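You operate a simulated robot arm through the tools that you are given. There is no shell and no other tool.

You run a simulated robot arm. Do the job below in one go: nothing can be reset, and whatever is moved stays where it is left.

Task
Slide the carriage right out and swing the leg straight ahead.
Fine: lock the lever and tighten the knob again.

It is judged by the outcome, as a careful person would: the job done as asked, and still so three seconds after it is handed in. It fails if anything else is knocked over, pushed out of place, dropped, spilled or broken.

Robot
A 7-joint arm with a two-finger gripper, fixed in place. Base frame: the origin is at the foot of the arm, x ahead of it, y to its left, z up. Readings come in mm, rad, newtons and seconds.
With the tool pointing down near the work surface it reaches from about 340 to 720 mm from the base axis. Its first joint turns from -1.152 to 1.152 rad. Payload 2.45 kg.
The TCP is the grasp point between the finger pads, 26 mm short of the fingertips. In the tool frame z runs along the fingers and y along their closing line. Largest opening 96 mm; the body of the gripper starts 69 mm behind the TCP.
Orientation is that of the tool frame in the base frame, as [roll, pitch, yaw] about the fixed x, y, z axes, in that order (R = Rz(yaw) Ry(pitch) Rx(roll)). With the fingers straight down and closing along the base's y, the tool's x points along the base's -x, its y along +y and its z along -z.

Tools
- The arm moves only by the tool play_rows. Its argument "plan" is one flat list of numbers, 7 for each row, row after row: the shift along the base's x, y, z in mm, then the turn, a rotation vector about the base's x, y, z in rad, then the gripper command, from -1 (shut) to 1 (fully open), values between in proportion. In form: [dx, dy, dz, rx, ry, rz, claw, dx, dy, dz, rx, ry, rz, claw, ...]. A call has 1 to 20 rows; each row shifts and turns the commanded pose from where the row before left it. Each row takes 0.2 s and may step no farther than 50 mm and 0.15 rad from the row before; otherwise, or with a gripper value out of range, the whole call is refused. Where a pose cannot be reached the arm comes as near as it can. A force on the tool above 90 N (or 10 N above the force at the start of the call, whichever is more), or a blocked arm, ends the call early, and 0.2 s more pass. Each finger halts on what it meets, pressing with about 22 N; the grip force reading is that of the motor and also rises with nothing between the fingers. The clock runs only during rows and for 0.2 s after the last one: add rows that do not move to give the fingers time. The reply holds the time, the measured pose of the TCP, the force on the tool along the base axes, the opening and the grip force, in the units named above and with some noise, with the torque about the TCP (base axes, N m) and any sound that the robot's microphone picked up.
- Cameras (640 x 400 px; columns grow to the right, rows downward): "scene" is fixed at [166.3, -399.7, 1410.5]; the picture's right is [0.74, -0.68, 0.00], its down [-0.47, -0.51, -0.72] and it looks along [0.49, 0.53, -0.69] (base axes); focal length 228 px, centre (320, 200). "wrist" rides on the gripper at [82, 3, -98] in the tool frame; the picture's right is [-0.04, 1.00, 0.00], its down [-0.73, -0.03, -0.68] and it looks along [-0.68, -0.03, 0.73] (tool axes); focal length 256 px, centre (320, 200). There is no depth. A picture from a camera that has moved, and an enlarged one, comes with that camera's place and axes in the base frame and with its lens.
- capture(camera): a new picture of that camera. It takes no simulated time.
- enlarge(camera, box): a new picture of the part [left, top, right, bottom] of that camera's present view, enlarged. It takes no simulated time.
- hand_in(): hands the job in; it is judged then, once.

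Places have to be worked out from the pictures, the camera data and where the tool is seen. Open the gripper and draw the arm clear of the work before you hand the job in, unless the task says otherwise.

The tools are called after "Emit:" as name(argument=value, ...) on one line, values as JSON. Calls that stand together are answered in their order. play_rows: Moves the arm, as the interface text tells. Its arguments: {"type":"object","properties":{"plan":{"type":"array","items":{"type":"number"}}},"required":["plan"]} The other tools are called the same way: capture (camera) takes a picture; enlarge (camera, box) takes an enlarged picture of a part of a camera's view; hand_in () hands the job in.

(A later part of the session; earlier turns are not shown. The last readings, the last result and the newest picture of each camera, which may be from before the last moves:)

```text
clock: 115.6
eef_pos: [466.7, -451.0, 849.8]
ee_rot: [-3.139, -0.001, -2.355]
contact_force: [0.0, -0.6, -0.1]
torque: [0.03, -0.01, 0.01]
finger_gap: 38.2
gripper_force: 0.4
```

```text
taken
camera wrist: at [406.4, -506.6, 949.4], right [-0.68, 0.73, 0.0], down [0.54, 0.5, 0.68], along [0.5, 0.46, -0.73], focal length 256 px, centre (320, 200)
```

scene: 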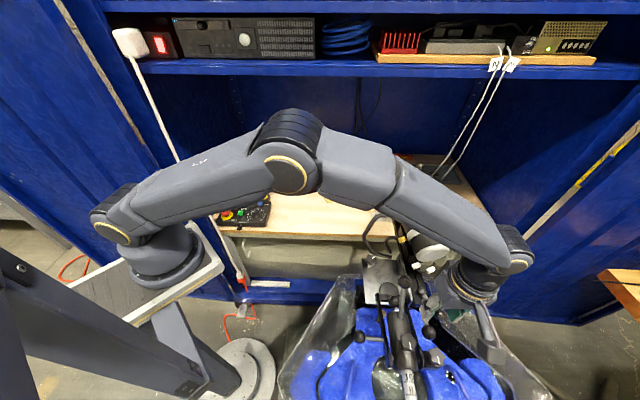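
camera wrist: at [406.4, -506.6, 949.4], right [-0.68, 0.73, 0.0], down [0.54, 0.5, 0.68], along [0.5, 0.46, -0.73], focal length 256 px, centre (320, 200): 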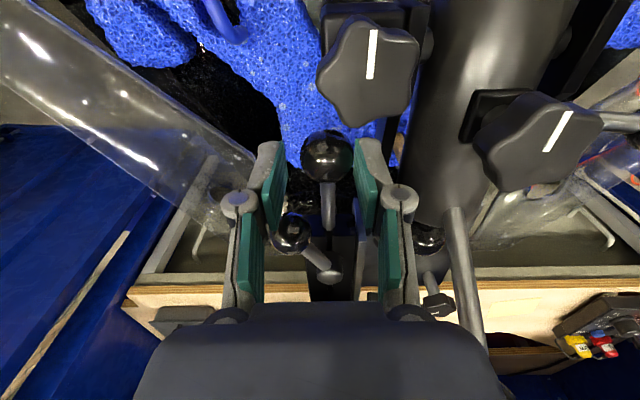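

Emit:
play_rows(plan=[-1.6, 3, -14, 0, 0, 0, -0.21, 0, 0, -14, 0, 0, 0, -0.21, 0, 0, 0, 0, 0, 0, -1, 0, 0, 0, 0, 0, 0, -1, 0, 0, 0, 0, 0, 0, -1])

Emit:
play_rows(plan=[-7.1, -7, 0, 0, 0, 0, -1, -7.1, -7, 0, 0, 0, 0, -1, 0, 0, 0, 0, 0, 0, -1])

```text
clock: 116.8
eef_pos: [466.1, -446.6, 822.4]
ee_rot: [-3.139, -0.001, -2.355]
contact_force: [1.5, -1.8, -6.3]
torque: [0.03, -0.06, -0.05]
finger_gap: 29.8
gripper_force: 45.6
```

```text
clock: 117.6
eef_pos: [453.0, -458.3, 821.4]
ee_rot: [-3.139, 0.002, -2.353]
contact_force: [13.6, 10.4, -6.6]
torque: [-0.43, 0.44, -0.07]
finger_gap: 29.9
gripper_force: 44.9
```

Resistance rose to ~17 N along the rail; I pull a few mm more to see whether that is the end stop.

Emit:
play_rows(plan=[-3.5, -3.5, 0, 0, 0, 0, -1, 0, 0, 0, 0, 0, 0, -1])

Emit:
play_rows(plan=[-3.5, -3.5, 0, 0, 0, 0, -1, 0, 0, 0, 0, 0, 0, -1])

```text
clock: 118.2
eef_pos: [453.0, -459.0, 820.5]
ee_rot: [-3.14, 0.011, -2.351]
contact_force: [18.9, 29.5, -1.5]
torque: [-0.1, 0.21, -0.03]
finger_gap: 29.9
gripper_force: 44.9
```

```text
clock: 118.8
eef_pos: [451.1, -461.4, 822.1]
ee_rot: [-3.14, 0.011, -2.351]
contact_force: [17.6, 32.6, -5.7]
torque: [0.04, -0.07, -0.02]
finger_gap: 30.4
gripper_force: 45.1
```

That's the end stop (35 N, no further travel; total travel ≈ 378 mm). I relax most of the pull without pushing the carriage back, then open.

Emit:
play_rows(plan=[2.5, 2.5, 0, 0, 0, 0, -1, 2, 2.5, 0, 0, 0, 0, -1, 0, 0, 0, 0, 0, 0, -1])

Emit:
play_rows(plan=[0, 0, 0, 0, 0, 0, -0.21, 0, 0, 0, 0, 0, 0, -0.21, 0, 0, 0, 0, 0, 0, -0.21, 0, 0, 30, 0, 0, 0, -0.21, 0, 0, 35, 0, 0, 0, -0.21, 0, 0, 35, 0, 0, 0, -0.21, 0, 0, 0, 0, 0, 0, -0.21])

Emit:
capture(camera="wrist")

Emit:
capture(camera="scene")

```text
clock: 119.6
eef_pos: [448.9, -462.3, 822.6]
ee_rot: [-3.137, 0.001, -2.355]
contact_force: [10.3, 14.8, -16.4]
torque: [0.55, -0.64, -0.07]
finger_gap: 30.1
gripper_force: 45.0
```

```text
clock: 121.2
eef_pos: [445.9, -464.1, 923.2]
ee_rot: [-3.138, 0.0, -2.353]
contact_force: [-1.0, -0.5, -0.5]
torque: [0.03, -0.01, -0.01]
finger_gap: 37.9
gripper_force: 0.0
```

```text
taken
camera wrist: at [385.7, -519.7, 1022.1], right [-0.68, 0.73, 0.0], down [0.54, 0.5, 0.68], along [0.5, 0.46, -0.73], focal length 256 px, centre (320, 200)
```

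wrist: 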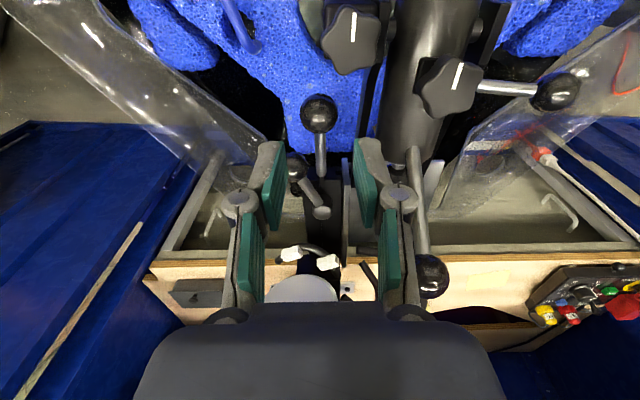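

```text
taken
```

scene: 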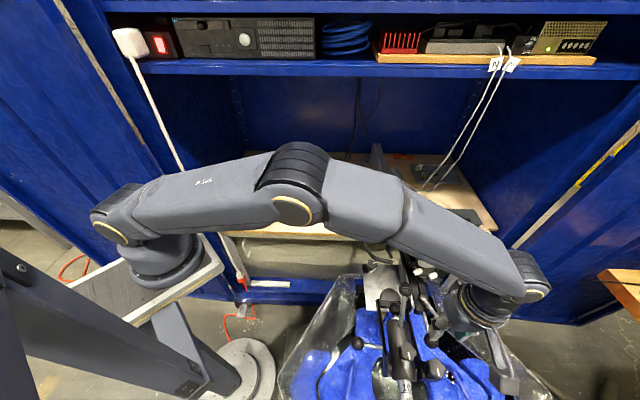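

The carriage sits at its outer stop (handle ball d≈-5). Now I lock the lever: its ball is at about [487,-451,854]. I move over it and descend with a narrow opening.

Emit:
play_rows(plan=[20, 6, 0, 0, 0, 0, -0.21, 21, 6.3, 0, 0, 0, 0, -0.21, 0, 0, -25, 0, 0, 0, -0.21, 0, 0, -20, 0, 0, 0, -0.21, 0, 0, 0, 0, 0, 0, -0.21])

Emit:
capture(camera="wrist")

Emit:
enlarge(camera="wrist", box=[240, 80, 420, 260])

```text
clock: 122.4
eef_pos: [488.0, -451.8, 876.8]
ee_rot: [-3.139, 0.0, -2.353]
contact_force: [-0.4, -0.3, -0.2]
torque: [0.0, -0.05, -0.03]
finger_gap: 37.9
gripper_force: 0.0
```

```text
taken
camera wrist: at [427.6, -507.2, 975.0], right [-0.68, 0.73, 0.0], down [0.54, 0.5, 0.68], along [0.5, 0.46, -0.73], focal length 256 px, centre (320, 200)
```

wrist: 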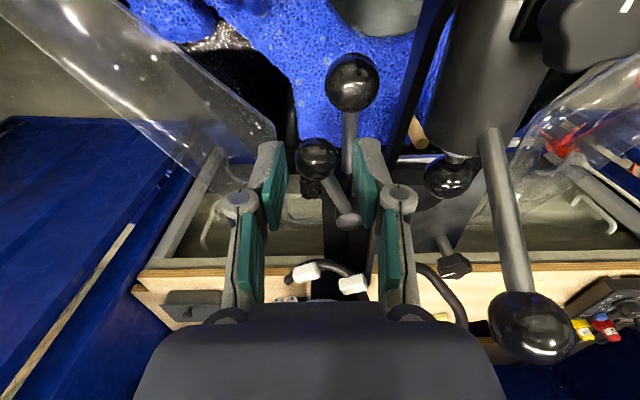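

```text
2.22 times, centred on (330, 170) of wrist
camera zoom: at [427.6, -507.2, 975.0], right [-0.68, 0.73, 0.0], down [0.54, 0.5, 0.68], along [0.5, 0.46, -0.73], focal length 569 px, centre (298, 267)
```

zoom: 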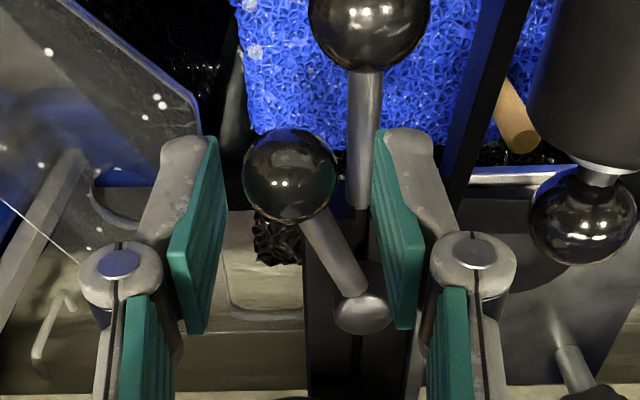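

Emit:
play_rows(plan=[1.2, -1.4, -10, 0, 0, 0, -0.21, 0, 0, -9, 0, 0, 0, -0.21, 0, 0, 0, 0, 0, 0, -1, 0, 0, 0, 0, 0, 0, -1, 0, 0, 0, 0, 0, 0, -1])

Emit:
capture(camera="wrist")

```text
clock: 123.6
eef_pos: [489.7, -452.1, 856.4]
ee_rot: [-3.139, -0.002, -2.353]
contact_force: [0.3, -0.4, -2.2]
torque: [-0.09, 0.03, -0.04]
finger_gap: 21.9
gripper_force: 44.9
```

```text
taken
camera wrist: at [429.7, -508.1, 956.1], right [-0.68, 0.73, 0.0], down [0.54, 0.5, 0.68], along [0.5, 0.46, -0.73], focal length 256 px, centre (320, 200)
```

wrist: 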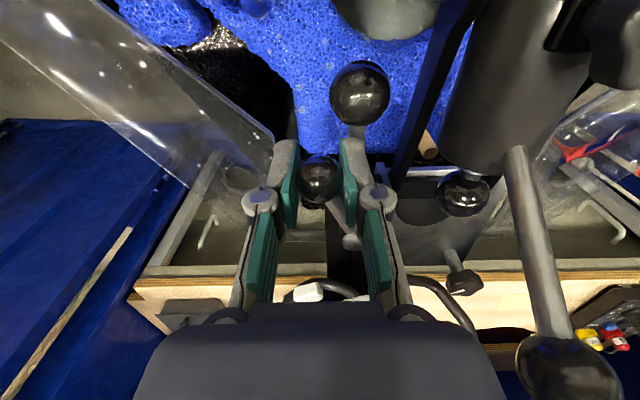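

The ball is held, but moving it all the way would bring my left finger onto the leg's sleeve. I'll instead push it from its right side with closed fingers: release, lift, close, and come down on the right of the ball.

Emit:
play_rows(plan=[0, 0, 0, 0, 0, 0, -0.21, 0, 0, 0, 0, 0, 0, -0.21, 0, 0, 25, 0, 0, 0, -0.21, 0, 0, 25, 0, 0, 0, -0.21, 9, -9, 0, 0, 0, 0, -1, 9, -9, 0, 0, 0, 0, -1, 0, 0, 0, 0, 0, 0, -1, 0, 0, -25, 0, 0, 0, -1, 0, 0, -23, 0, 0, 0, -1, 0, 0, 0, 0, 0, 0, -1])

Emit:
capture(camera="wrist")

```text
clock: 125.8
eef_pos: [508.5, -468.9, 859.3]
ee_rot: [-3.138, 0.0, -2.355]
contact_force: [0.3, 0.9, -0.1]
torque: [-0.03, 0.0, 0.02]
finger_gap: 0.1
gripper_force: 22.0
```

```text
taken
camera wrist: at [446.9, -525.8, 958.4], right [-0.68, 0.73, 0.0], down [0.54, 0.5, 0.68], along [0.5, 0.46, -0.73], focal length 256 px, centre (320, 200)
```

wrist: 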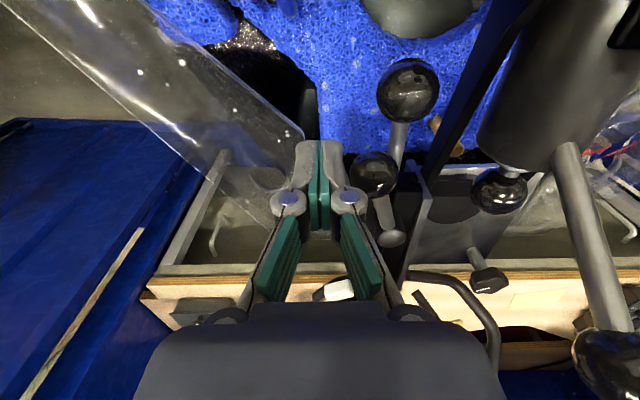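

The closed fingers are just right of the lever ball. I push it toward −e (clockwise) in small steps.

Emit:
play_rows(plan=[-5.6, 5.6, 0, 0, 0, 0, -1, -5.6, 5.6, 0, 0, 0, 0, -1, -5.6, 5.6, 0, 0, 0, 0, -1, 0, 0, 0, 0, 0, 0, -1])

Emit:
play_rows(plan=[-5.6, 5.6, 0, 0, 0, 0, -1, -5.6, 5.6, 0, 0, 0, 0, -1, 0, 0, 0, 0, 0, 0, -1])

Emit:
capture(camera="wrist")

```text
clock: 126.8
eef_pos: [492.5, -454.3, 860.3]
ee_rot: [-3.14, 0.001, -2.356]
contact_force: [0.1, 0.4, 0.0]
torque: [0.0, 0.02, 0.03]
finger_gap: 0.2
gripper_force: 22.2
```

```text
clock: 127.6
eef_pos: [480.2, -442.5, 859.6]
ee_rot: [-3.138, 0.0, -2.354]
contact_force: [1.0, -0.4, 0.7]
torque: [-0.03, -0.01, 0.0]
finger_gap: 0.0
gripper_force: 21.1
```

```text
taken
camera wrist: at [420.1, -498.1, 959.1], right [-0.68, 0.73, 0.0], down [0.54, 0.5, 0.68], along [0.5, 0.46, -0.73], focal length 256 px, centre (320, 200)
```

wrist: 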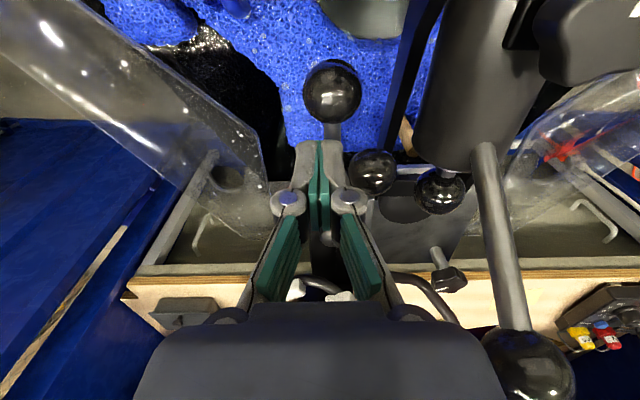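

The lever follows easily (now ≈252°). I continue pushing until it stops.

Emit:
play_rows(plan=[-4, 4, 0, 0, 0, 0, -1, -3, 3, 0, 0, 0, 0, -1, 0, 0, 0, 0, 0, 0, -1])

Emit:
play_rows(plan=[-3, 3, 0, 0, 0, 0, -1, 0, 0, 0, 0, 0, 0, -1])

Emit:
capture(camera="wrist")

```text
clock: 128.4
eef_pos: [472.1, -436.0, 860.1]
ee_rot: [-3.137, -0.001, -2.354]
contact_force: [-0.4, -1.5, 0.3]
torque: [0.04, 0.03, 0.0]
finger_gap: 0.0
gripper_force: 22.1
```

```text
clock: 129.0
eef_pos: [471.4, -432.5, 860.5]
ee_rot: [-3.135, 0.0, -2.353]
contact_force: [6.5, -2.6, -0.4]
torque: [-0.01, -0.03, -0.01]
finger_gap: 0.0
gripper_force: 21.7
```

```text
taken
camera wrist: at [410.6, -488.6, 958.7], right [-0.68, 0.73, -0.01], down [0.54, 0.5, 0.68], along [0.5, 0.46, -0.73], focal length 256 px, centre (320, 200)
```

wrist: 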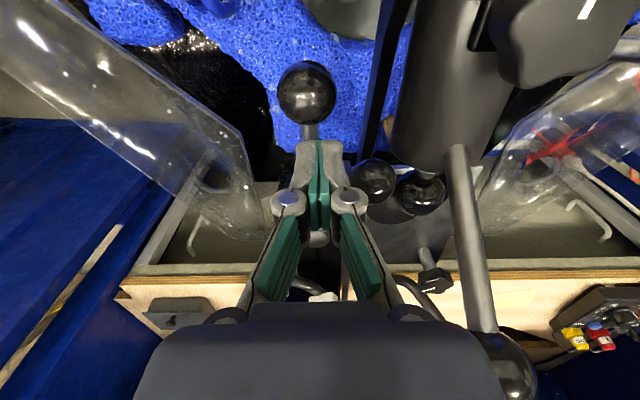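

The lever is back near its original (locked) angle ≈240° and resistance starts. I push a little more to see whether it is at its stop.

Emit:
play_rows(plan=[-3, 3, 0, 0, 0, 0, -1, 0, 0, 0, 0, 0, 0, -1])

Emit:
play_rows(plan=[-2, 2, 0, 0, 0, 0, -1, 0, 0, 0, 0, 0, 0, -1])

Emit:
capture(camera="wrist")

```text
clock: 129.6
eef_pos: [470.1, -432.5, 860.0]
ee_rot: [-3.126, 0.0, -2.355]
contact_force: [22.7, -19.6, -5.2]
torque: [-0.11, -0.15, -0.01]
finger_gap: 0.2
gripper_force: 22.0
```

```text
clock: 130.2
eef_pos: [470.2, -431.5, 861.0]
ee_rot: [-3.118, 0.0, -2.354]
contact_force: [30.6, -26.7, -3.3]
torque: [-0.12, -0.13, -0.09]
finger_gap: 0.0
gripper_force: 22.0
```

```text
taken
camera wrist: at [408.1, -486.2, 960.4], right [-0.68, 0.73, -0.02], down [0.53, 0.51, 0.68], along [0.51, 0.45, -0.73], focal length 256 px, centre (320, 200)
```

wrist: 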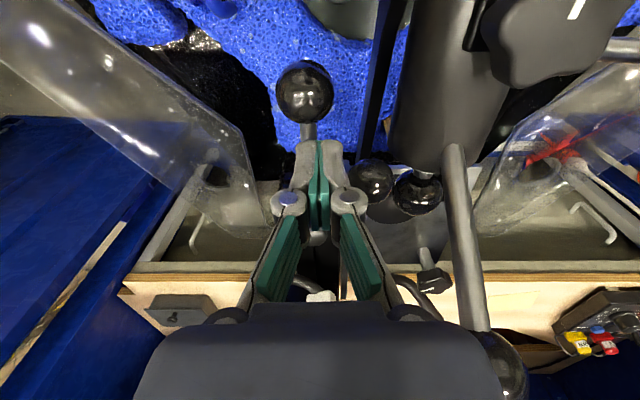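

The lever is at its stop (40 N, no movement), the same angle as when it was locked at the start. I back away from it, rise, and check handle and lever positions.

Emit:
play_rows(plan=[4, -4, 0, 0, 0, 0, -1, 6, -6, 0, 0, 0, 0, -1, 0, 0, 25, 0, 0, 0, -1, 0, 0, 25, 0, 0, 0, -0.21, -15, -5, 20, 0, 0, 0, -0.21, -17, -12, 0, 0, 0, 0, -0.21, 0, 0, 0, 0, 0, 0, -0.21])

Emit:
capture(camera="wrist")

```text
clock: 131.8
eef_pos: [443.7, -454.5, 930.6]
ee_rot: [-3.138, 0.0, -2.355]
contact_force: [-0.6, 0.3, 0.0]
torque: [-0.02, 0.02, 0.0]
finger_gap: 38.1
gripper_force: 0.0
```

```text
taken
camera wrist: at [382.9, -511.0, 1030.0], right [-0.68, 0.73, 0.0], down [0.54, 0.5, 0.68], along [0.5, 0.46, -0.73], focal length 256 px, centre (320, 200)
```

wrist: 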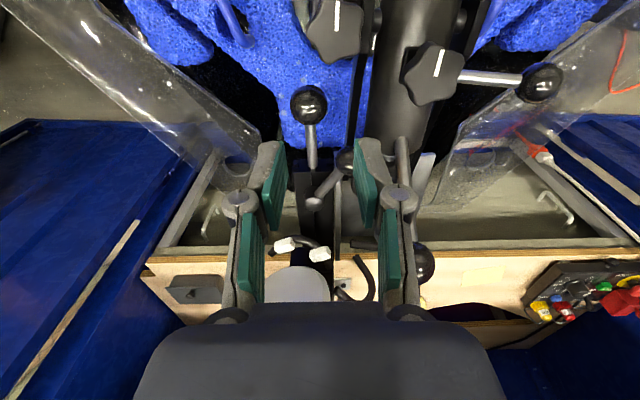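

The handle is still at d≈-4. I grip it briefly to verify the lock: a small push inward should be resisted.

Emit:
play_rows(plan=[9.9, -5.7, 0, 0, 0, 0, -0.21, 0, 0, -36, 0, 0, 0, -0.21, 0, 0, -36, 0, 0, 0, -0.21, 0, 0, -36, 0, 0, 0, -0.21, 0, 0, 0, 0, 0, 0, -0.21, 0, 0, 0, 0, 0, 0, -1, 0, 0, 0, 0, 0, 0, -1, 0, 0, 0, 0, 0, 0, -1])

Emit:
play_rows(plan=[3, 3, 0, 0, 0, 0, -1, 2, 2, 0, 0, 0, 0, -1, 0, 0, 0, 0, 0, 0, -1])

```text
clock: 133.6
eef_pos: [452.2, -460.5, 820.9]
ee_rot: [3.141, 0.001, -2.355]
contact_force: [-12.5, 12.2, 5.8]
torque: [-0.02, 0.13, 0.02]
finger_gap: 30.0
gripper_force: 45.1
```

```text
clock: 134.4
eef_pos: [452.6, -460.4, 822.1]
ee_rot: [-3.138, -0.01, -2.358]
contact_force: [-28.3, -16.9, -6.7]
torque: [0.0, -0.07, 0.01]
finger_gap: 30.2
gripper_force: 44.8
```

The carriage is firmly locked out (32 N push, no movement). I release the handle and go up and over to the swing knob (expected ≈[497,-254,835]) to tighten it.

Emit:
play_rows(plan=[-3.5, -3.5, 0, 0, 0, 0, -1, 0, 0, 0, 0, 0, 0, -0.21, 0, 0, 0, 0, 0, 0, -0.21, 0, 0, 40, 0, 0, 0, -0.21, 0, 0, 45, 0, 0, 0, -0.21, 0, 0, 45, 0, 0, 0, -0.21, 0, 0, 40, 0, 0, 0, -0.21, 10, 40, 0, 0, 0, -0.14, 0.04, 10, 45, 0, 0, 0, -0.14, 0.04, 10, 45, 0, 0, 0, -0.14, 0.04, 5, 45, 0, 0, 0, -0.14, 0.04, 5, 30, -20, 0, 0, 0, 0.04, 0, 0, -20, 0, 0, 0, 0.04, 0, 0, 0, 0, 0, 0, 0.04])

Emit:
capture(camera="wrist")

Emit:
capture(camera="scene")

```text
clock: 137.4
eef_pos: [494.8, -253.6, 951.6]
ee_rot: [-3.138, -0.001, -2.914]
contact_force: [-0.6, 0.4, 1.6]
torque: [-0.01, 0.02, -0.03]
finger_gap: 49.9
gripper_force: 0.0
```

```text
taken
camera wrist: at [414.3, -269.3, 1050.2], right [-0.19, 0.98, 0.0], down [0.72, 0.14, 0.68], along [0.67, 0.12, -0.73], focal length 256 px, centre (320, 200)
```

wrist: 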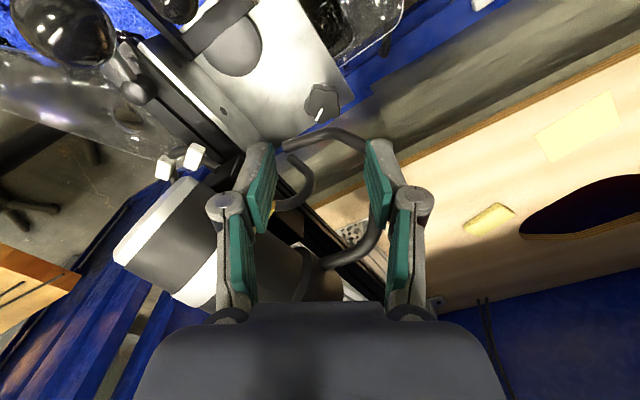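

```text
taken
```

scene: 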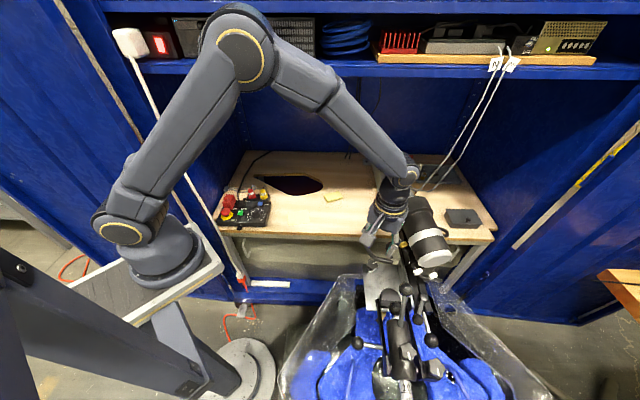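

The knob is where expected (≈[498,-254,835]). I zoom to refine it before descending, and check the leg's alignment from the scene camera.

Emit:
enlarge(camera="wrist", box=[260, 50, 400, 170])

Emit:
enlarge(camera="scene", box=[330, 180, 470, 400])

```text
3.33 times, centred on (330, 110) of wrist
camera zoom: at [414.3, -269.3, 1050.2], right [-0.19, 0.98, 0.0], down [0.72, 0.14, 0.68], along [0.67, 0.12, -0.73], focal length 853 px, centre (287, 500)
```

zoom: 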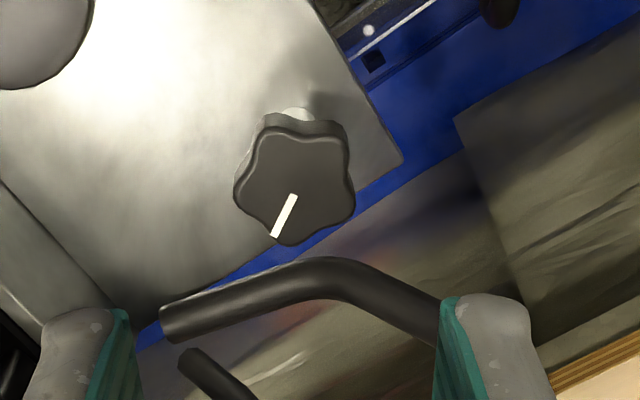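

```text
1.82 times, centred on (400, 290) of scene
camera zoom: at [166.3, -399.7, 1410.5], right [0.74, -0.68, 0.0], down [-0.47, -0.51, -0.72], along [0.49, 0.53, -0.69], focal length 414 px, centre (174, 36)
```

zoom: 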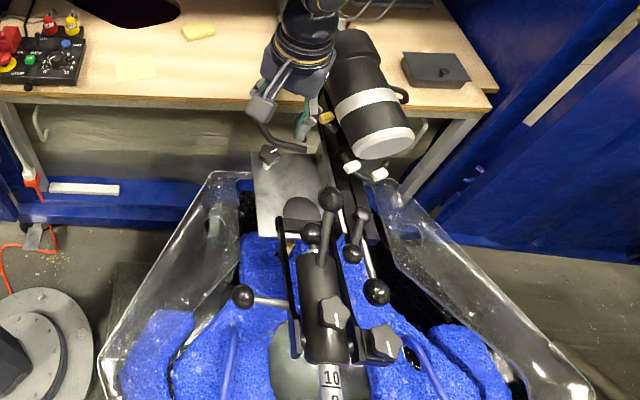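

The knob's top centre is ≈[501,-252,835]. In the scene view the leg runs straight out in line with the rail. I descend around the knob within the same clear window as before and grip it.

Emit:
play_rows(plan=[6.2, 1.1, -20, 0, 0, 0, 0.04, 0, 0, -30, 0, 0, 0, 0.04, 0, 0, -30, 0, 0, 0, 0.04, 0, 0, -20, 0, 0, 0, 0.04, 0, 0, 0, 0, 0, 0, 0.04])

Emit:
capture(camera="wrist")

```text
clock: 138.6
eef_pos: [500.4, -254.2, 850.5]
ee_rot: [-3.138, 0.0, -2.914]
contact_force: [0.7, -0.5, -1.1]
torque: [0.01, 0.0, 0.0]
finger_gap: 49.8
gripper_force: 0.0
```

```text
taken
camera wrist: at [419.7, -269.2, 950.1], right [-0.19, 0.98, 0.0], down [0.72, 0.14, 0.68], along [0.67, 0.12, -0.73], focal length 256 px, centre (320, 200)
```

wrist: 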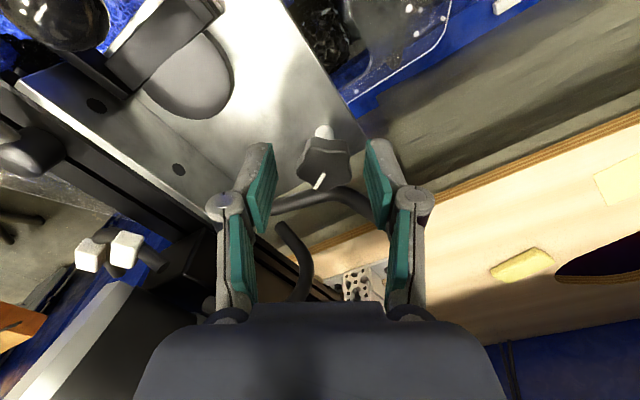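

Emit:
play_rows(plan=[-0.5, 1, -11, 0, 0, 0, 0.04, 0, 0, 0, 0, 0, 0, 0.04, 0, 0, 0, 0, 0, 0, -1, 0, 0, 0, 0, 0, 0, -1, 0, 0, 0, 0, 0, 0, -1])

Emit:
play_rows(plan=[0, 0, 0, 0, 0, -0.135, -1, 0, 0, 0, 0, 0, -0.135, -1, 0, 0, 0, 0, 0, -0.135, -1, 0, 0, 0, 0, 0, -0.135, -1, 0, 0, 0, 0, 0, 0, -1])

Emit:
capture(camera="wrist")

```text
clock: 139.8
eef_pos: [501.4, -249.6, 840.4]
ee_rot: [-3.138, 0.0, -2.914]
contact_force: [-1.0, 4.8, 2.1]
torque: [0.14, 0.14, 0.01]
finger_gap: 30.7
gripper_force: 45.3
```

```text
clock: 141.0
eef_pos: [500.9, -249.0, 839.8]
ee_rot: [-3.14, -0.003, 2.828]
contact_force: [-4.0, 17.6, -10.2]
torque: [0.16, -0.23, 0.05]
finger_gap: 30.6
gripper_force: 44.7
```

```text
taken
camera wrist: at [423.9, -221.7, 939.6], right [0.35, 0.94, 0.0], down [0.69, -0.25, 0.68], along [0.63, -0.23, -0.74], focal length 256 px, centre (320, 200)
```

wrist: 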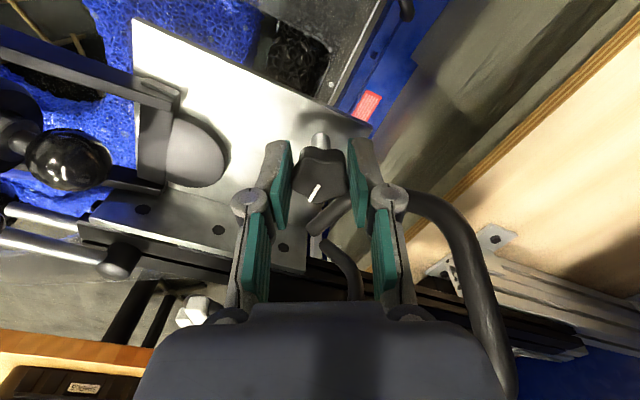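

The knob turned 31° clockwise with the hand. I repeat the ratchet stroke.

Emit:
play_rows(plan=[0, 0, 0, 0, 0, 0, 0.04, 0, 0, 0, 0, 0, 0, 0.04, 0, 1.5, 0, 0, 0, 0.135, 0.04, 0, 1.5, 0, 0, 0, 0.135, 0.04, 0, 0, 0, 0, 0, 0.135, 0.04, 0, 0, 0, 0, 0, 0.135, 0.04, 0, 0, 0, 0, 0, 0, 0.04, 0, 0, 0, 0, 0, 0, -1, 0, 0, 0, 0, 0, 0, -1, 0, 0, 0, 0, 0, 0, -1, 0, 0, 0, 0, 0, -0.135, -1, 0, 0, 0, 0, 0, -0.135, -1, 0, 0, 0, 0, 0, -0.135, -1, 0, 0, 0, 0, 0, -0.135, -1, 0, 0, 0, 0, 0, 0, -1])

Emit:
capture(camera="wrist")

```text
clock: 144.2
eef_pos: [500.3, -249.0, 840.7]
ee_rot: [-3.137, 0.001, 2.828]
contact_force: [5.4, -15.0, -8.9]
torque: [-0.39, -0.67, -0.04]
finger_gap: 30.3
gripper_force: 45.1
```

```text
taken
camera wrist: at [424.6, -221.2, 940.2], right [0.35, 0.94, 0.0], down [0.69, -0.25, 0.68], along [0.64, -0.24, -0.73], focal length 256 px, centre (320, 200)
```

wrist: 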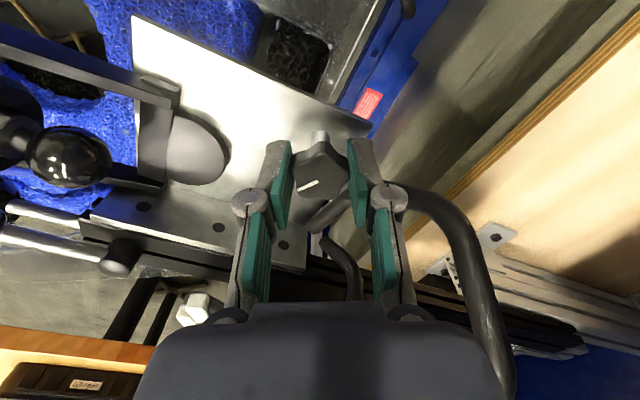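

Emit:
play_rows(plan=[0, 0, 0, 0, 0, 0, 0.04, 0, 0, 0, 0, 0, 0, 0.04, 0, -1.2, 0, 0, 0, 0.135, 0.04, 0, 0, 0, 0, 0, 0.135, 0.04, 0, 0, 0, 0, 0, 0.135, 0.04, 0, 0, 0, 0, 0, 0.135, 0.04, 0, 0, 0, 0, 0, 0, 0.04, 0, 0, 0, 0, 0, 0, -1, 0, 0, 0, 0, 0, 0, -1, 0, 0, 0, 0, 0, 0, -1, 0, 0, 0, 0, 0, -0.135, -1, 0, 0, 0, 0, 0, -0.135, -1, 0, 0, 0, 0, 0, -0.135, -1, 0, 0, 0, 0, 0, -0.135, -1, 0, 0, 0, 0, 0, 0, -1])

Emit:
capture(camera="wrist")

```text
clock: 147.4
eef_pos: [501.7, -249.0, 841.3]
ee_rot: [-3.14, 0.002, 2.829]
contact_force: [5.2, -6.0, -2.3]
torque: [-0.27, -0.94, 0.02]
finger_gap: 30.5
gripper_force: 44.4
```

```text
taken
camera wrist: at [424.3, -221.4, 940.3], right [0.35, 0.94, 0.0], down [0.69, -0.25, 0.68], along [0.64, -0.24, -0.73], focal length 256 px, centre (320, 200)
```

wrist: 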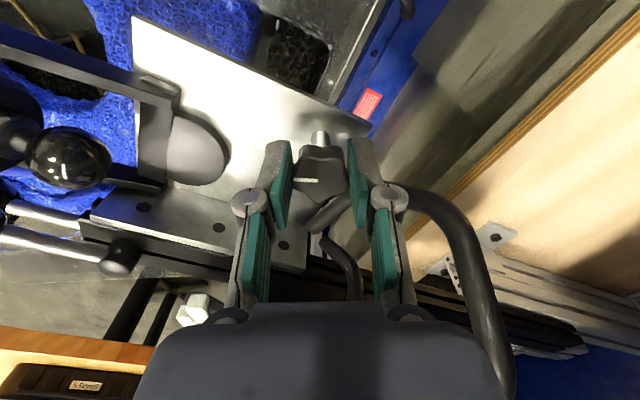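

One more stroke should bring it to the original tight angle; I watch the torque.

Emit:
play_rows(plan=[0, 0, 0, 0, 0, 0, 0.04, 0, 0, 0, 0, 0, 0, 0.04, 0, 0, 0, 0, 0, 0.135, 0.04, 0, 0, 0, 0, 0, 0.135, 0.04, 0, 0, 0, 0, 0, 0.135, 0.04, 0, 0, 0, 0, 0, 0.135, 0.04, 0, 0, 0, 0, 0, 0, 0.04, 0, 0, 0, 0, 0, 0, -1, 0, 0, 0, 0, 0, 0, -1, 0, 0, 0, 0, 0, 0, -1, 0, 0, 0, 0, 0, -0.135, -1, 0, 0, 0, 0, 0, -0.135, -1, 0, 0, 0, 0, 0, 0, -1])

Emit:
play_rows(plan=[0, 0, 0, 0, 0, -0.1, -1, 0, 0, 0, 0, 0, 0, -1])

Emit:
play_rows(plan=[0, 0, 0, 0, 0, -0.1, -1, 0, 0, 0, 0, 0, 0, -1])

Emit:
capture(camera="wrist")

```text
clock: 150.2
eef_pos: [499.8, -249.7, 842.0]
ee_rot: [-3.138, 0.0, 3.097]
contact_force: [-1.9, -2.1, 5.8]
torque: [0.03, -0.41, 0.01]
finger_gap: 31.0
gripper_force: 45.2
```

```text
clock: 150.8
eef_pos: [500.6, -250.5, 840.2]
ee_rot: [-3.137, 0.0, 2.998]
contact_force: [-0.2, 2.8, 9.4]
torque: [0.08, -0.02, 0.38]
finger_gap: 31.0
gripper_force: 45.3
```

```text
clock: 151.4
eef_pos: [501.2, -249.8, 840.2]
ee_rot: [-3.14, -0.001, 2.896]
contact_force: [0.6, 0.7, 6.1]
torque: [0.05, -0.12, 0.21]
finger_gap: 30.5
gripper_force: 44.8
```

```text
taken
camera wrist: at [422.2, -226.9, 939.8], right [0.28, 0.96, 0.0], down [0.71, -0.2, 0.68], along [0.65, -0.19, -0.73], focal length 256 px, centre (320, 200)
```

wrist: 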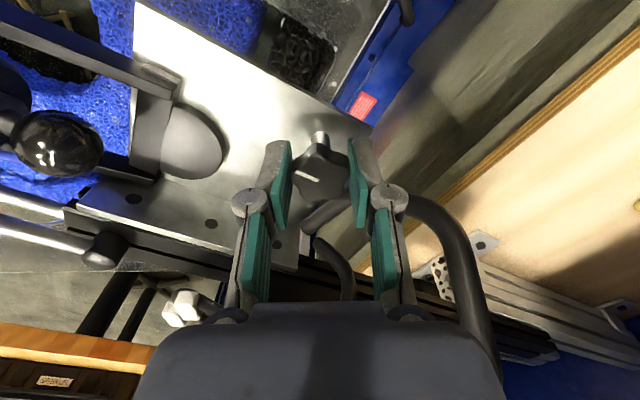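

Torque now resists clockwise turning (+0.2…0.4 N·m) and the white mark is back at its original tight direction (~215–220°). One last firm twist to confirm it is at its tight end.

Emit:
play_rows(plan=[0, 0, 0, 0, 0, -0.08, -1, 0, 0, 0, 0, 0, 0, -1, 0, 0, 0, 0, 0, 0, -1])

Emit:
enlarge(camera="wrist", box=[270, 110, 370, 220])

```text
clock: 152.2
eef_pos: [501.1, -249.0, 840.4]
ee_rot: [-3.138, -0.001, 2.819]
contact_force: [-0.5, 5.3, 0.0]
torque: [0.12, -0.15, 0.27]
finger_gap: 29.9
gripper_force: 44.8
```

```text
3.64 times, centred on (320, 165) of wrist
camera zoom: at [424.0, -220.6, 939.9], right [0.35, 0.94, 0.0], down [0.69, -0.26, 0.68], along [0.63, -0.24, -0.74], focal length 931 px, centre (320, 327)
```

zoom: 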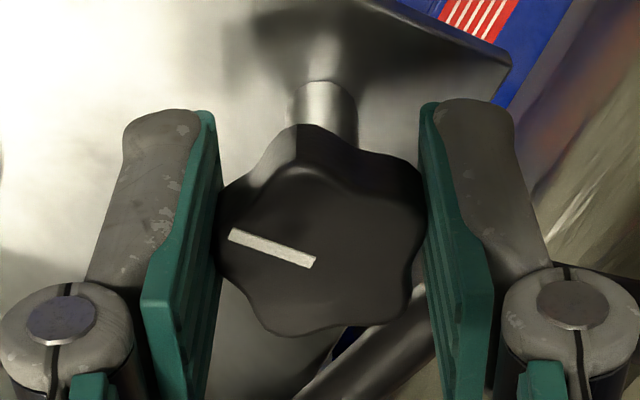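

The knob no longer turns while the torque holds – it's tight at its original mark. I open, rise well clear, and inspect everything.

Emit:
play_rows(plan=[0, 0, 0, 0, 0, 0.05, -1, 0, 0, 0, 0, 0, 0, 0.04, 0, 0, 0, 0, 0, 0, 0.04, 0, 0, 30, 0, 0, 0, 0.04, 0, 0, 40, 0, 0, 0, 0.04, 0, 0, 45, 0, 0, 0, 0.04, -10, 10, 45, 0, 0, 0, 0.3, -15, 20, 40, 0, 0, 0.1, 0.3, -15, 25, 40, 0, 0, 0.1, 0.3, -15, 25, 40, 0, 0, 0.1, 0.3, -10, 20, 40, 0, 0, 0, 0.3, 0, 0, 0, 0, 0, 0, 0.3])

Emit:
capture(camera="scene")

Emit:
enlarge(camera="scene", box=[330, 180, 470, 400])

Emit:
capture(camera="wrist")

```text
clock: 154.8
eef_pos: [435.2, -148.0, 1161.4]
ee_rot: [-3.139, 0.001, -3.113]
contact_force: [0.2, -0.1, -0.7]
torque: [0.01, -0.01, 0.0]
finger_gap: 62.5
gripper_force: 0.1
```

```text
taken
```

scene: 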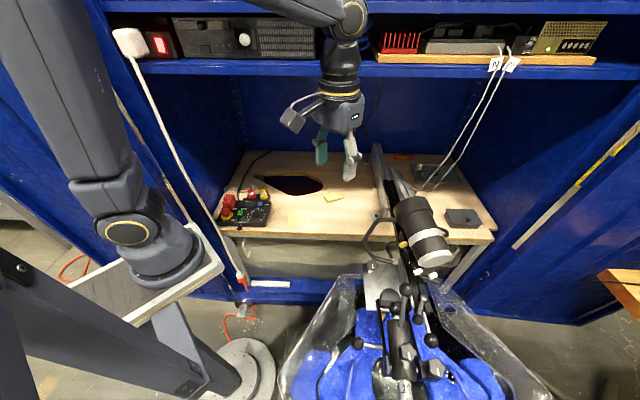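

```text
1.82 times, centred on (400, 290) of scene
camera zoom: at [166.3, -399.7, 1410.5], right [0.74, -0.68, 0.0], down [-0.47, -0.51, -0.72], along [0.49, 0.53, -0.69], focal length 414 px, centre (174, 36)
```

zoom: 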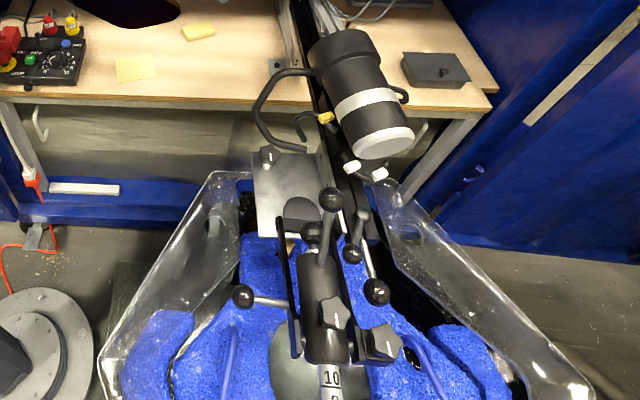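

```text
taken
camera wrist: at [353.3, -147.4, 1260.1], right [0.01, 1.0, 0.0], down [0.73, -0.01, 0.68], along [0.68, -0.01, -0.73], focal length 256 px, centre (320, 200)
```

wrist: 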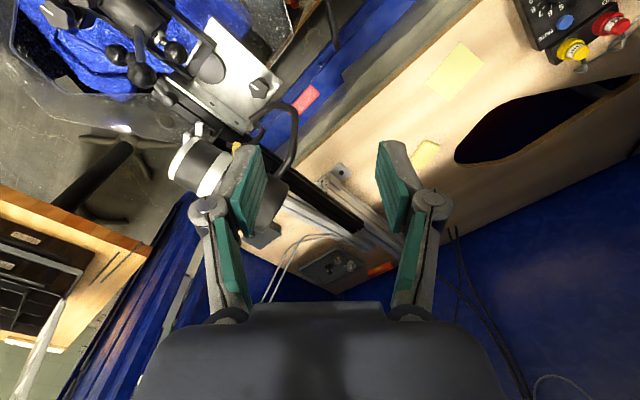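

I zoom on the leg, rail and knob to verify alignment and marks.

Emit:
enlarge(camera="scene", box=[370, 290, 450, 400])

Emit:
enlarge(camera="scene", box=[360, 240, 450, 320])

Emit:
enlarge(camera="wrist", box=[0, 0, 320, 200])

```text
3.64 times, centred on (410, 345) of scene
camera zoom: at [166.3, -399.7, 1410.5], right [0.74, -0.68, 0.0], down [-0.47, -0.51, -0.72], along [0.49, 0.53, -0.69], focal length 828 px, centre (-7, -327)
```

zoom: 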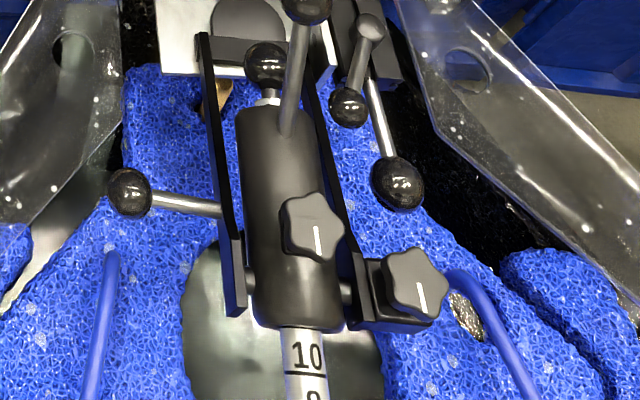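

```text
5.00 times, centred on (405, 280) of scene
camera zoom: at [166.3, -399.7, 1410.5], right [0.74, -0.68, 0.0], down [-0.47, -0.51, -0.72], along [0.49, 0.53, -0.69], focal length 1138 px, centre (-105, -200)
```

zoom: 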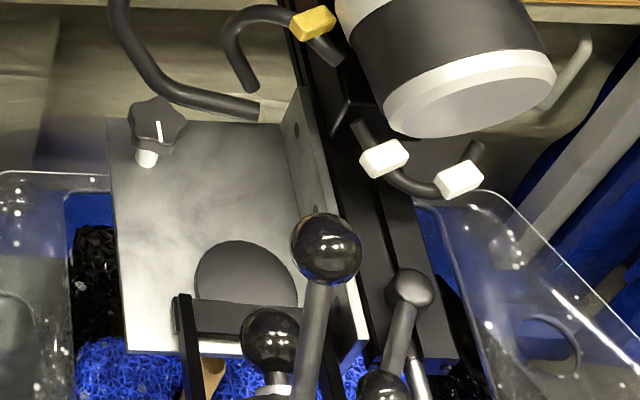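

```text
2.00 times, centred on (160, 100) of wrist
camera zoom: at [353.3, -147.4, 1260.1], right [0.01, 1.0, 0.0], down [0.73, -0.01, 0.68], along [0.68, -0.01, -0.73], focal length 512 px, centre (640, 400)
```

zoom: 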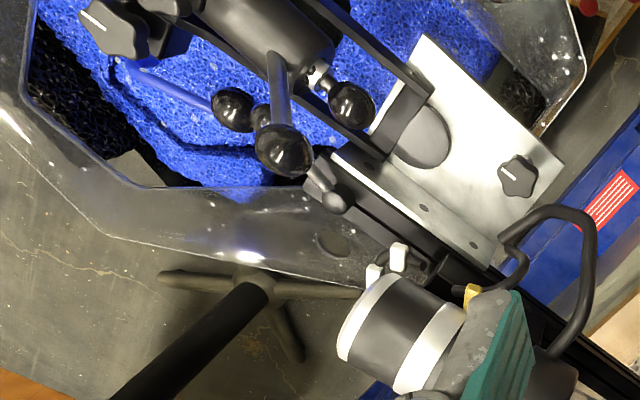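

The leg looks about straight, but I want a more exact check. I zoom further on the sleeve and fork for edge directions.

Emit:
enlarge(camera="scene", box=[385, 310, 435, 360])

Emit:
enlarge(camera="scene", box=[380, 350, 430, 400])

```text
8.00 times, centred on (410, 335) of scene
camera zoom: at [166.3, -399.7, 1410.5], right [0.74, -0.68, 0.0], down [-0.47, -0.51, -0.72], along [0.49, 0.53, -0.69], focal length 1821 px, centre (-400, -880)
```

zoom: 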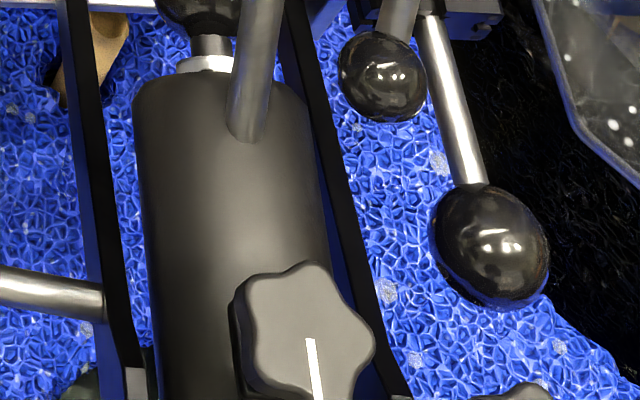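

```text
8.00 times, centred on (405, 375) of scene
camera zoom: at [166.3, -399.7, 1410.5], right [0.74, -0.68, 0.0], down [-0.47, -0.51, -0.72], along [0.49, 0.53, -0.69], focal length 1821 px, centre (-360, -1200)
```

zoom: 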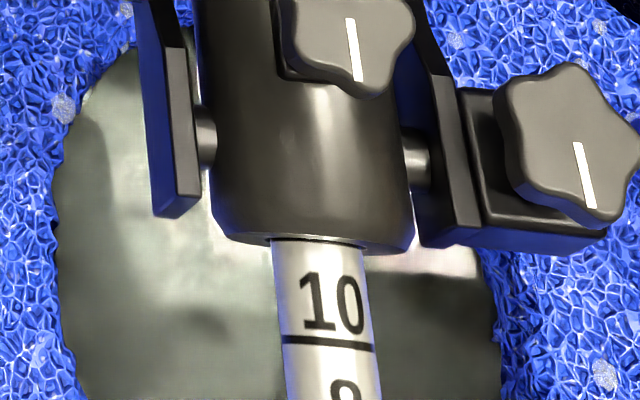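

Comparing views, the leg has drifted back by roughly 2–4° – most likely my left finger nudged the fork when I opened at the handle ball, while the knob was still loose. I'll redo it: loosen the knob, bring the leg back to its straight-ahead stop, and tighten again. First back to the knob.

Emit:
play_rows(plan=[15, -25, -40, 0, 0, -0.12, 0.04, 15, -25, -45, 0, 0, -0.12, 0.04, 15, -25, -45, 0, 0, -0.11, 0.04, 15, -22, -45, 0, 0, 0, 0.04, 4, -5, -40, 0, 0, 0, 0.04, 0, 0, -45, 0, 0, 0, 0.04, 0, 0, 0, 0, 0, 0, 0.04])

Emit:
capture(camera="wrist")

```text
refused: row 2 steps farther than a row can; nothing moved
```

```text
taken
camera wrist: at [353.3, -147.4, 1260.1], right [0.01, 1.0, 0.0], down [0.73, -0.01, 0.68], along [0.68, -0.01, -0.73], focal length 256 px, centre (320, 200)
```

wrist: 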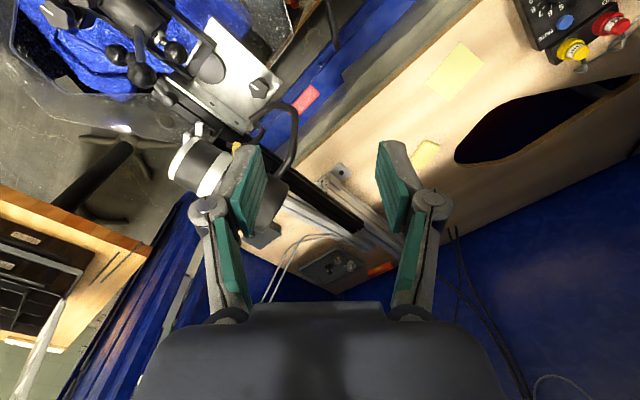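

The row length was too large; I resend with smaller steps.

Emit:
play_rows(plan=[12, -18, -35, 0, 0, -0.12, 0.04, 12, -20, -35, 0, 0, -0.12, 0.04, 12, -20, -35, 0, 0, -0.11, 0.04, 12, -20, -35, 0, 0, 0, 0.04, 12, -20, -35, 0, 0, 0, 0.04, 5, -4, -36, 0, 0, 0, 0.04, 0, 0, 0, 0, 0, 0, 0.04])

Emit:
capture(camera="wrist")

```text
clock: 156.4
eef_pos: [499.3, -250.5, 949.8]
ee_rot: [-3.137, -0.001, 2.82]
contact_force: [0.1, -0.7, -0.7]
torque: [-0.03, -0.01, -0.01]
finger_gap: 49.7
gripper_force: 0.1
```

```text
taken
camera wrist: at [423.4, -221.9, 1048.9], right [0.35, 0.94, 0.0], down [0.69, -0.26, 0.68], along [0.63, -0.24, -0.73], focal length 256 px, centre (320, 200)
```

wrist: 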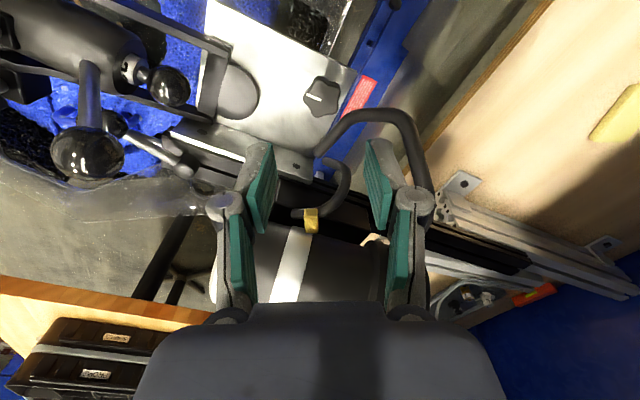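

Emit:
enlarge(camera="wrist", box=[0, 0, 360, 200])

```text
1.78 times, centred on (180, 100) of wrist
camera zoom: at [423.4, -221.9, 1048.9], right [0.35, 0.94, 0.0], down [0.69, -0.26, 0.68], along [0.63, -0.24, -0.73], focal length 455 px, centre (569, 378)
```

zoom: 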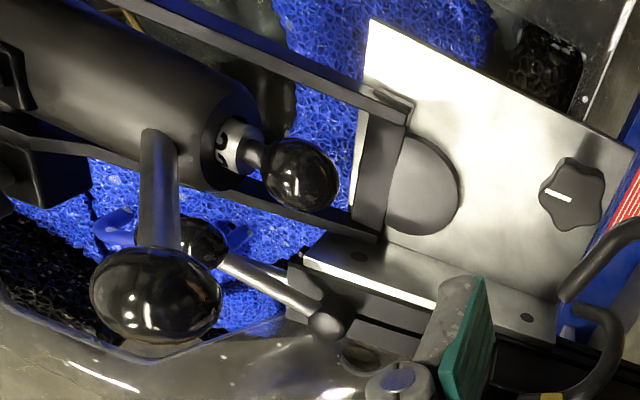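

This closer view suggests the fork's crossbar is square to the rail, so my estimate of a drift is uncertain. I want a clean measurement of the tube's direction, so I move to view the whole tube from the robot's side.

Emit:
play_rows(plan=[0, 0, 40, 0, 0, -0.139, 0.04, -20, -8, 10, 0, 0, -0.139, 0.04, -20, -10, 0, 0, 0, -0.139, 0.04, -20, -10, 0, 0, 0, -0.139, 0.04, -25, -10, 0, 0, 0, -0.139, 0.04, -25, -10, 0, 0, 0, -0.139, 0.04, -25, -10, 0, 0, 0, -0.139, 0.04, -25, -10, 0, 0, 0, -0.139, 0.04, -10, -10, 0, 0, 0, -0.139, 0.04, 0, 0, 0, 0, 0, 0, 0.04])

Emit:
capture(camera="wrist")

```text
clock: 158.6
eef_pos: [330.2, -329.4, 1000.1]
ee_rot: [-3.138, 0.002, 1.568]
contact_force: [0.0, -0.1, 0.3]
torque: [0.0, 0.01, -0.01]
finger_gap: 49.7
gripper_force: 0.1
```

```text
taken
camera wrist: at [333.7, -249.2, 1099.8], right [1.0, -0.04, 0.0], down [-0.03, -0.73, 0.68], along [-0.03, -0.68, -0.73], focal length 256 px, centre (320, 200)
```

wrist: 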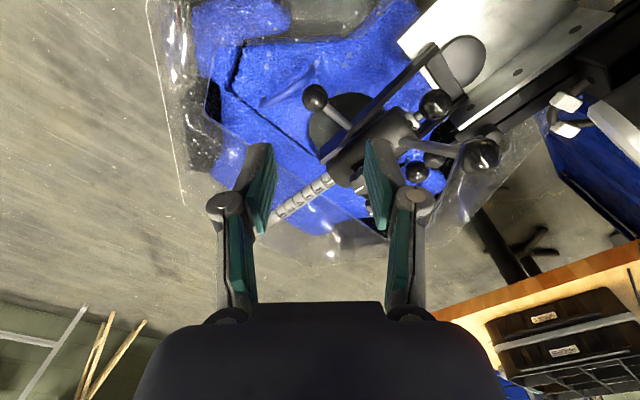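

The fingers hide the tube from here. I open fully and turn to look outward along the leg from behind (tool yaw ≈45°), centred nearer the leg line.

Emit:
play_rows(plan=[8, -8, 0, 0, 0, -0.1305, 1, 8, -8, 0, 0, 0, -0.1305, 1, 8, -8, 0, 0, 0, -0.1305, 1, 8, -8, 0, 0, 0, -0.1305, 1, 8, -8, 0, 0, 0, -0.1305, 1, 0, 0, 0, 0, 0, -0.1305, 1, 0, 0, 0, 0, 0, 0, 1])

Emit:
capture(camera="wrist")

```text
clock: 160.2
eef_pos: [370.7, -370.1, 1000.2]
ee_rot: [-3.137, 0.001, 0.783]
contact_force: [0.0, -0.9, -0.1]
torque: [0.04, -0.01, -0.01]
finger_gap: 96.0
gripper_force: 0.0
```

```text
taken
camera wrist: at [430.3, -315.5, 1099.0], right [0.68, -0.74, 0.0], down [-0.54, -0.5, 0.68], along [-0.5, -0.46, -0.73], focal length 256 px, centre (320, 200)
```

wrist: 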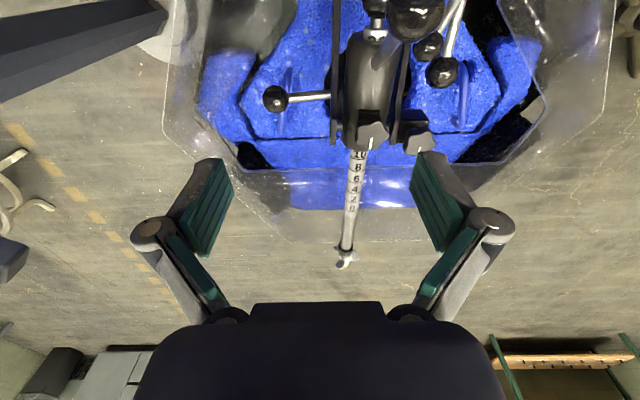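

Now the whole leg is visible. I zoom to measure the tube's line and its reference.

Emit:
enlarge(camera="wrist", box=[260, 0, 480, 280])

Emit:
enlarge(camera="wrist", box=[310, 140, 400, 280])

Emit:
enlarge(camera="wrist", box=[310, 0, 470, 100])

```text
1.43 times, centred on (370, 140) of wrist
camera zoom: at [430.3, -315.5, 1099.0], right [0.68, -0.74, 0.0], down [-0.54, -0.5, 0.68], along [-0.5, -0.46, -0.73], focal length 366 px, centre (249, 286)
```

zoom: 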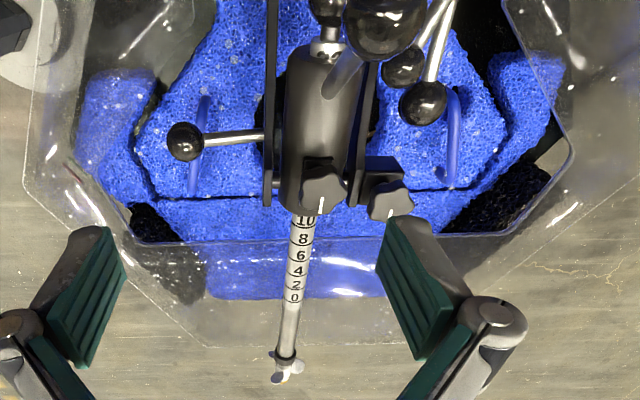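

```text
2.86 times, centred on (355, 210) of wrist
camera zoom: at [430.3, -315.5, 1099.0], right [0.68, -0.74, 0.0], down [-0.54, -0.5, 0.68], along [-0.5, -0.46, -0.73], focal length 731 px, centre (220, 171)
```

zoom: 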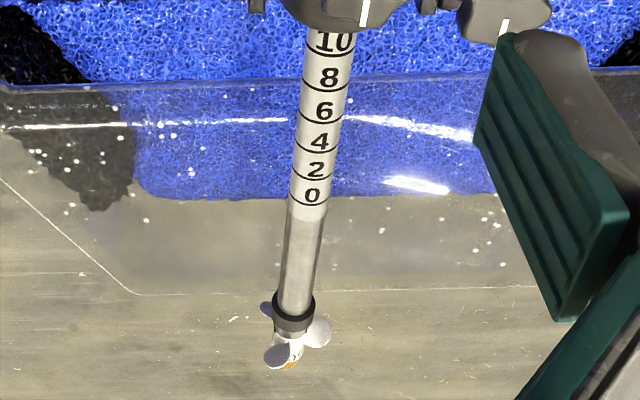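

```text
4.00 times, centred on (390, 50) of wrist
camera zoom: at [430.3, -315.5, 1099.0], right [0.68, -0.74, 0.0], down [-0.54, -0.5, 0.68], along [-0.5, -0.46, -0.73], focal length 1024 px, centre (40, 800)
```

zoom: 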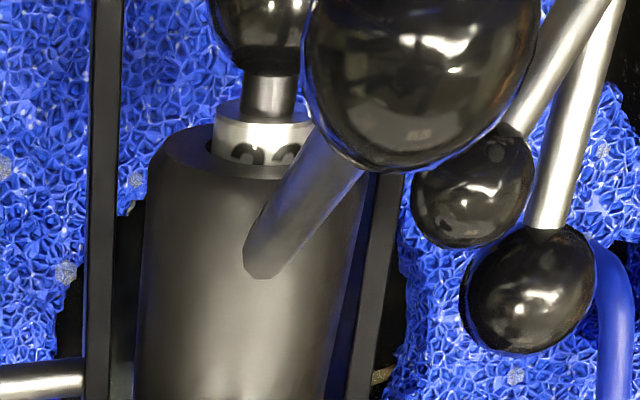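

Measured this way, the tube's line is about 3° off the rail direction (it was on it while at the stop), so the drift is real. I return to the knob to loosen it, re-seat the leg and tighten again.

Emit:
play_rows(plan=[8, 8, 0, 0, 0, 0.136, 0.3, 9, 8, 0, 0, 0, 0.136, 0.3, 9, 8, 0, 0, 0, 0.136, 0.3, 9, 8, 0, 0, 0, 0.136, 0.04, 9, 8, 0, 0, 0, 0.136, 0.04, 9, 8, 0, 0, 0, 0.136, 0.04, 9, 8, 0, 0, 0, 0.136, 0.04, 9, 8, 0, 0, 0, 0.136, 0.04, 9, 8, 0, 0, 0, 0.136, 0.04, 9, 8, 0, 0, 0, 0.136, 0.04, 9, 8, 0, 0, 0, 0.136, 0.04, 9, 8, 0, 0, 0, 0.136, 0.04, 9, 8, 0, 0, 0, 0.136, 0.04, 9, 8, 0, 0, 0, 0.136, 0.04, 5, 8, 0, 0, 0, 0.136, 0.04, 0, 0, -25, 0, 0, 0, 0.04, 0, 0, -30, 0, 0, 0, 0.04, 0, 0, 0, 0, 0, 0, 0.04])

Emit:
capture(camera="wrist")

```text
clock: 164.0
eef_pos: [502.0, -251.7, 946.1]
ee_rot: [-3.139, -0.001, 2.825]
contact_force: [0.0, 1.1, -0.4]
torque: [0.04, 0.0, 0.02]
finger_gap: 49.8
gripper_force: 0.1
```

```text
taken
camera wrist: at [425.7, -223.3, 1045.2], right [0.35, 0.94, 0.0], down [0.69, -0.25, 0.68], along [0.64, -0.24, -0.73], focal length 256 px, centre (320, 200)
```

wrist: 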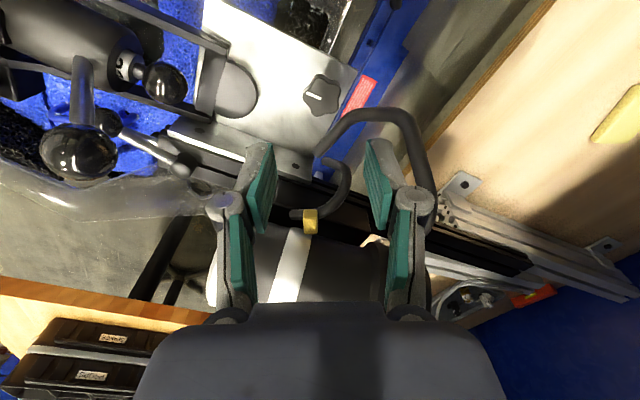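

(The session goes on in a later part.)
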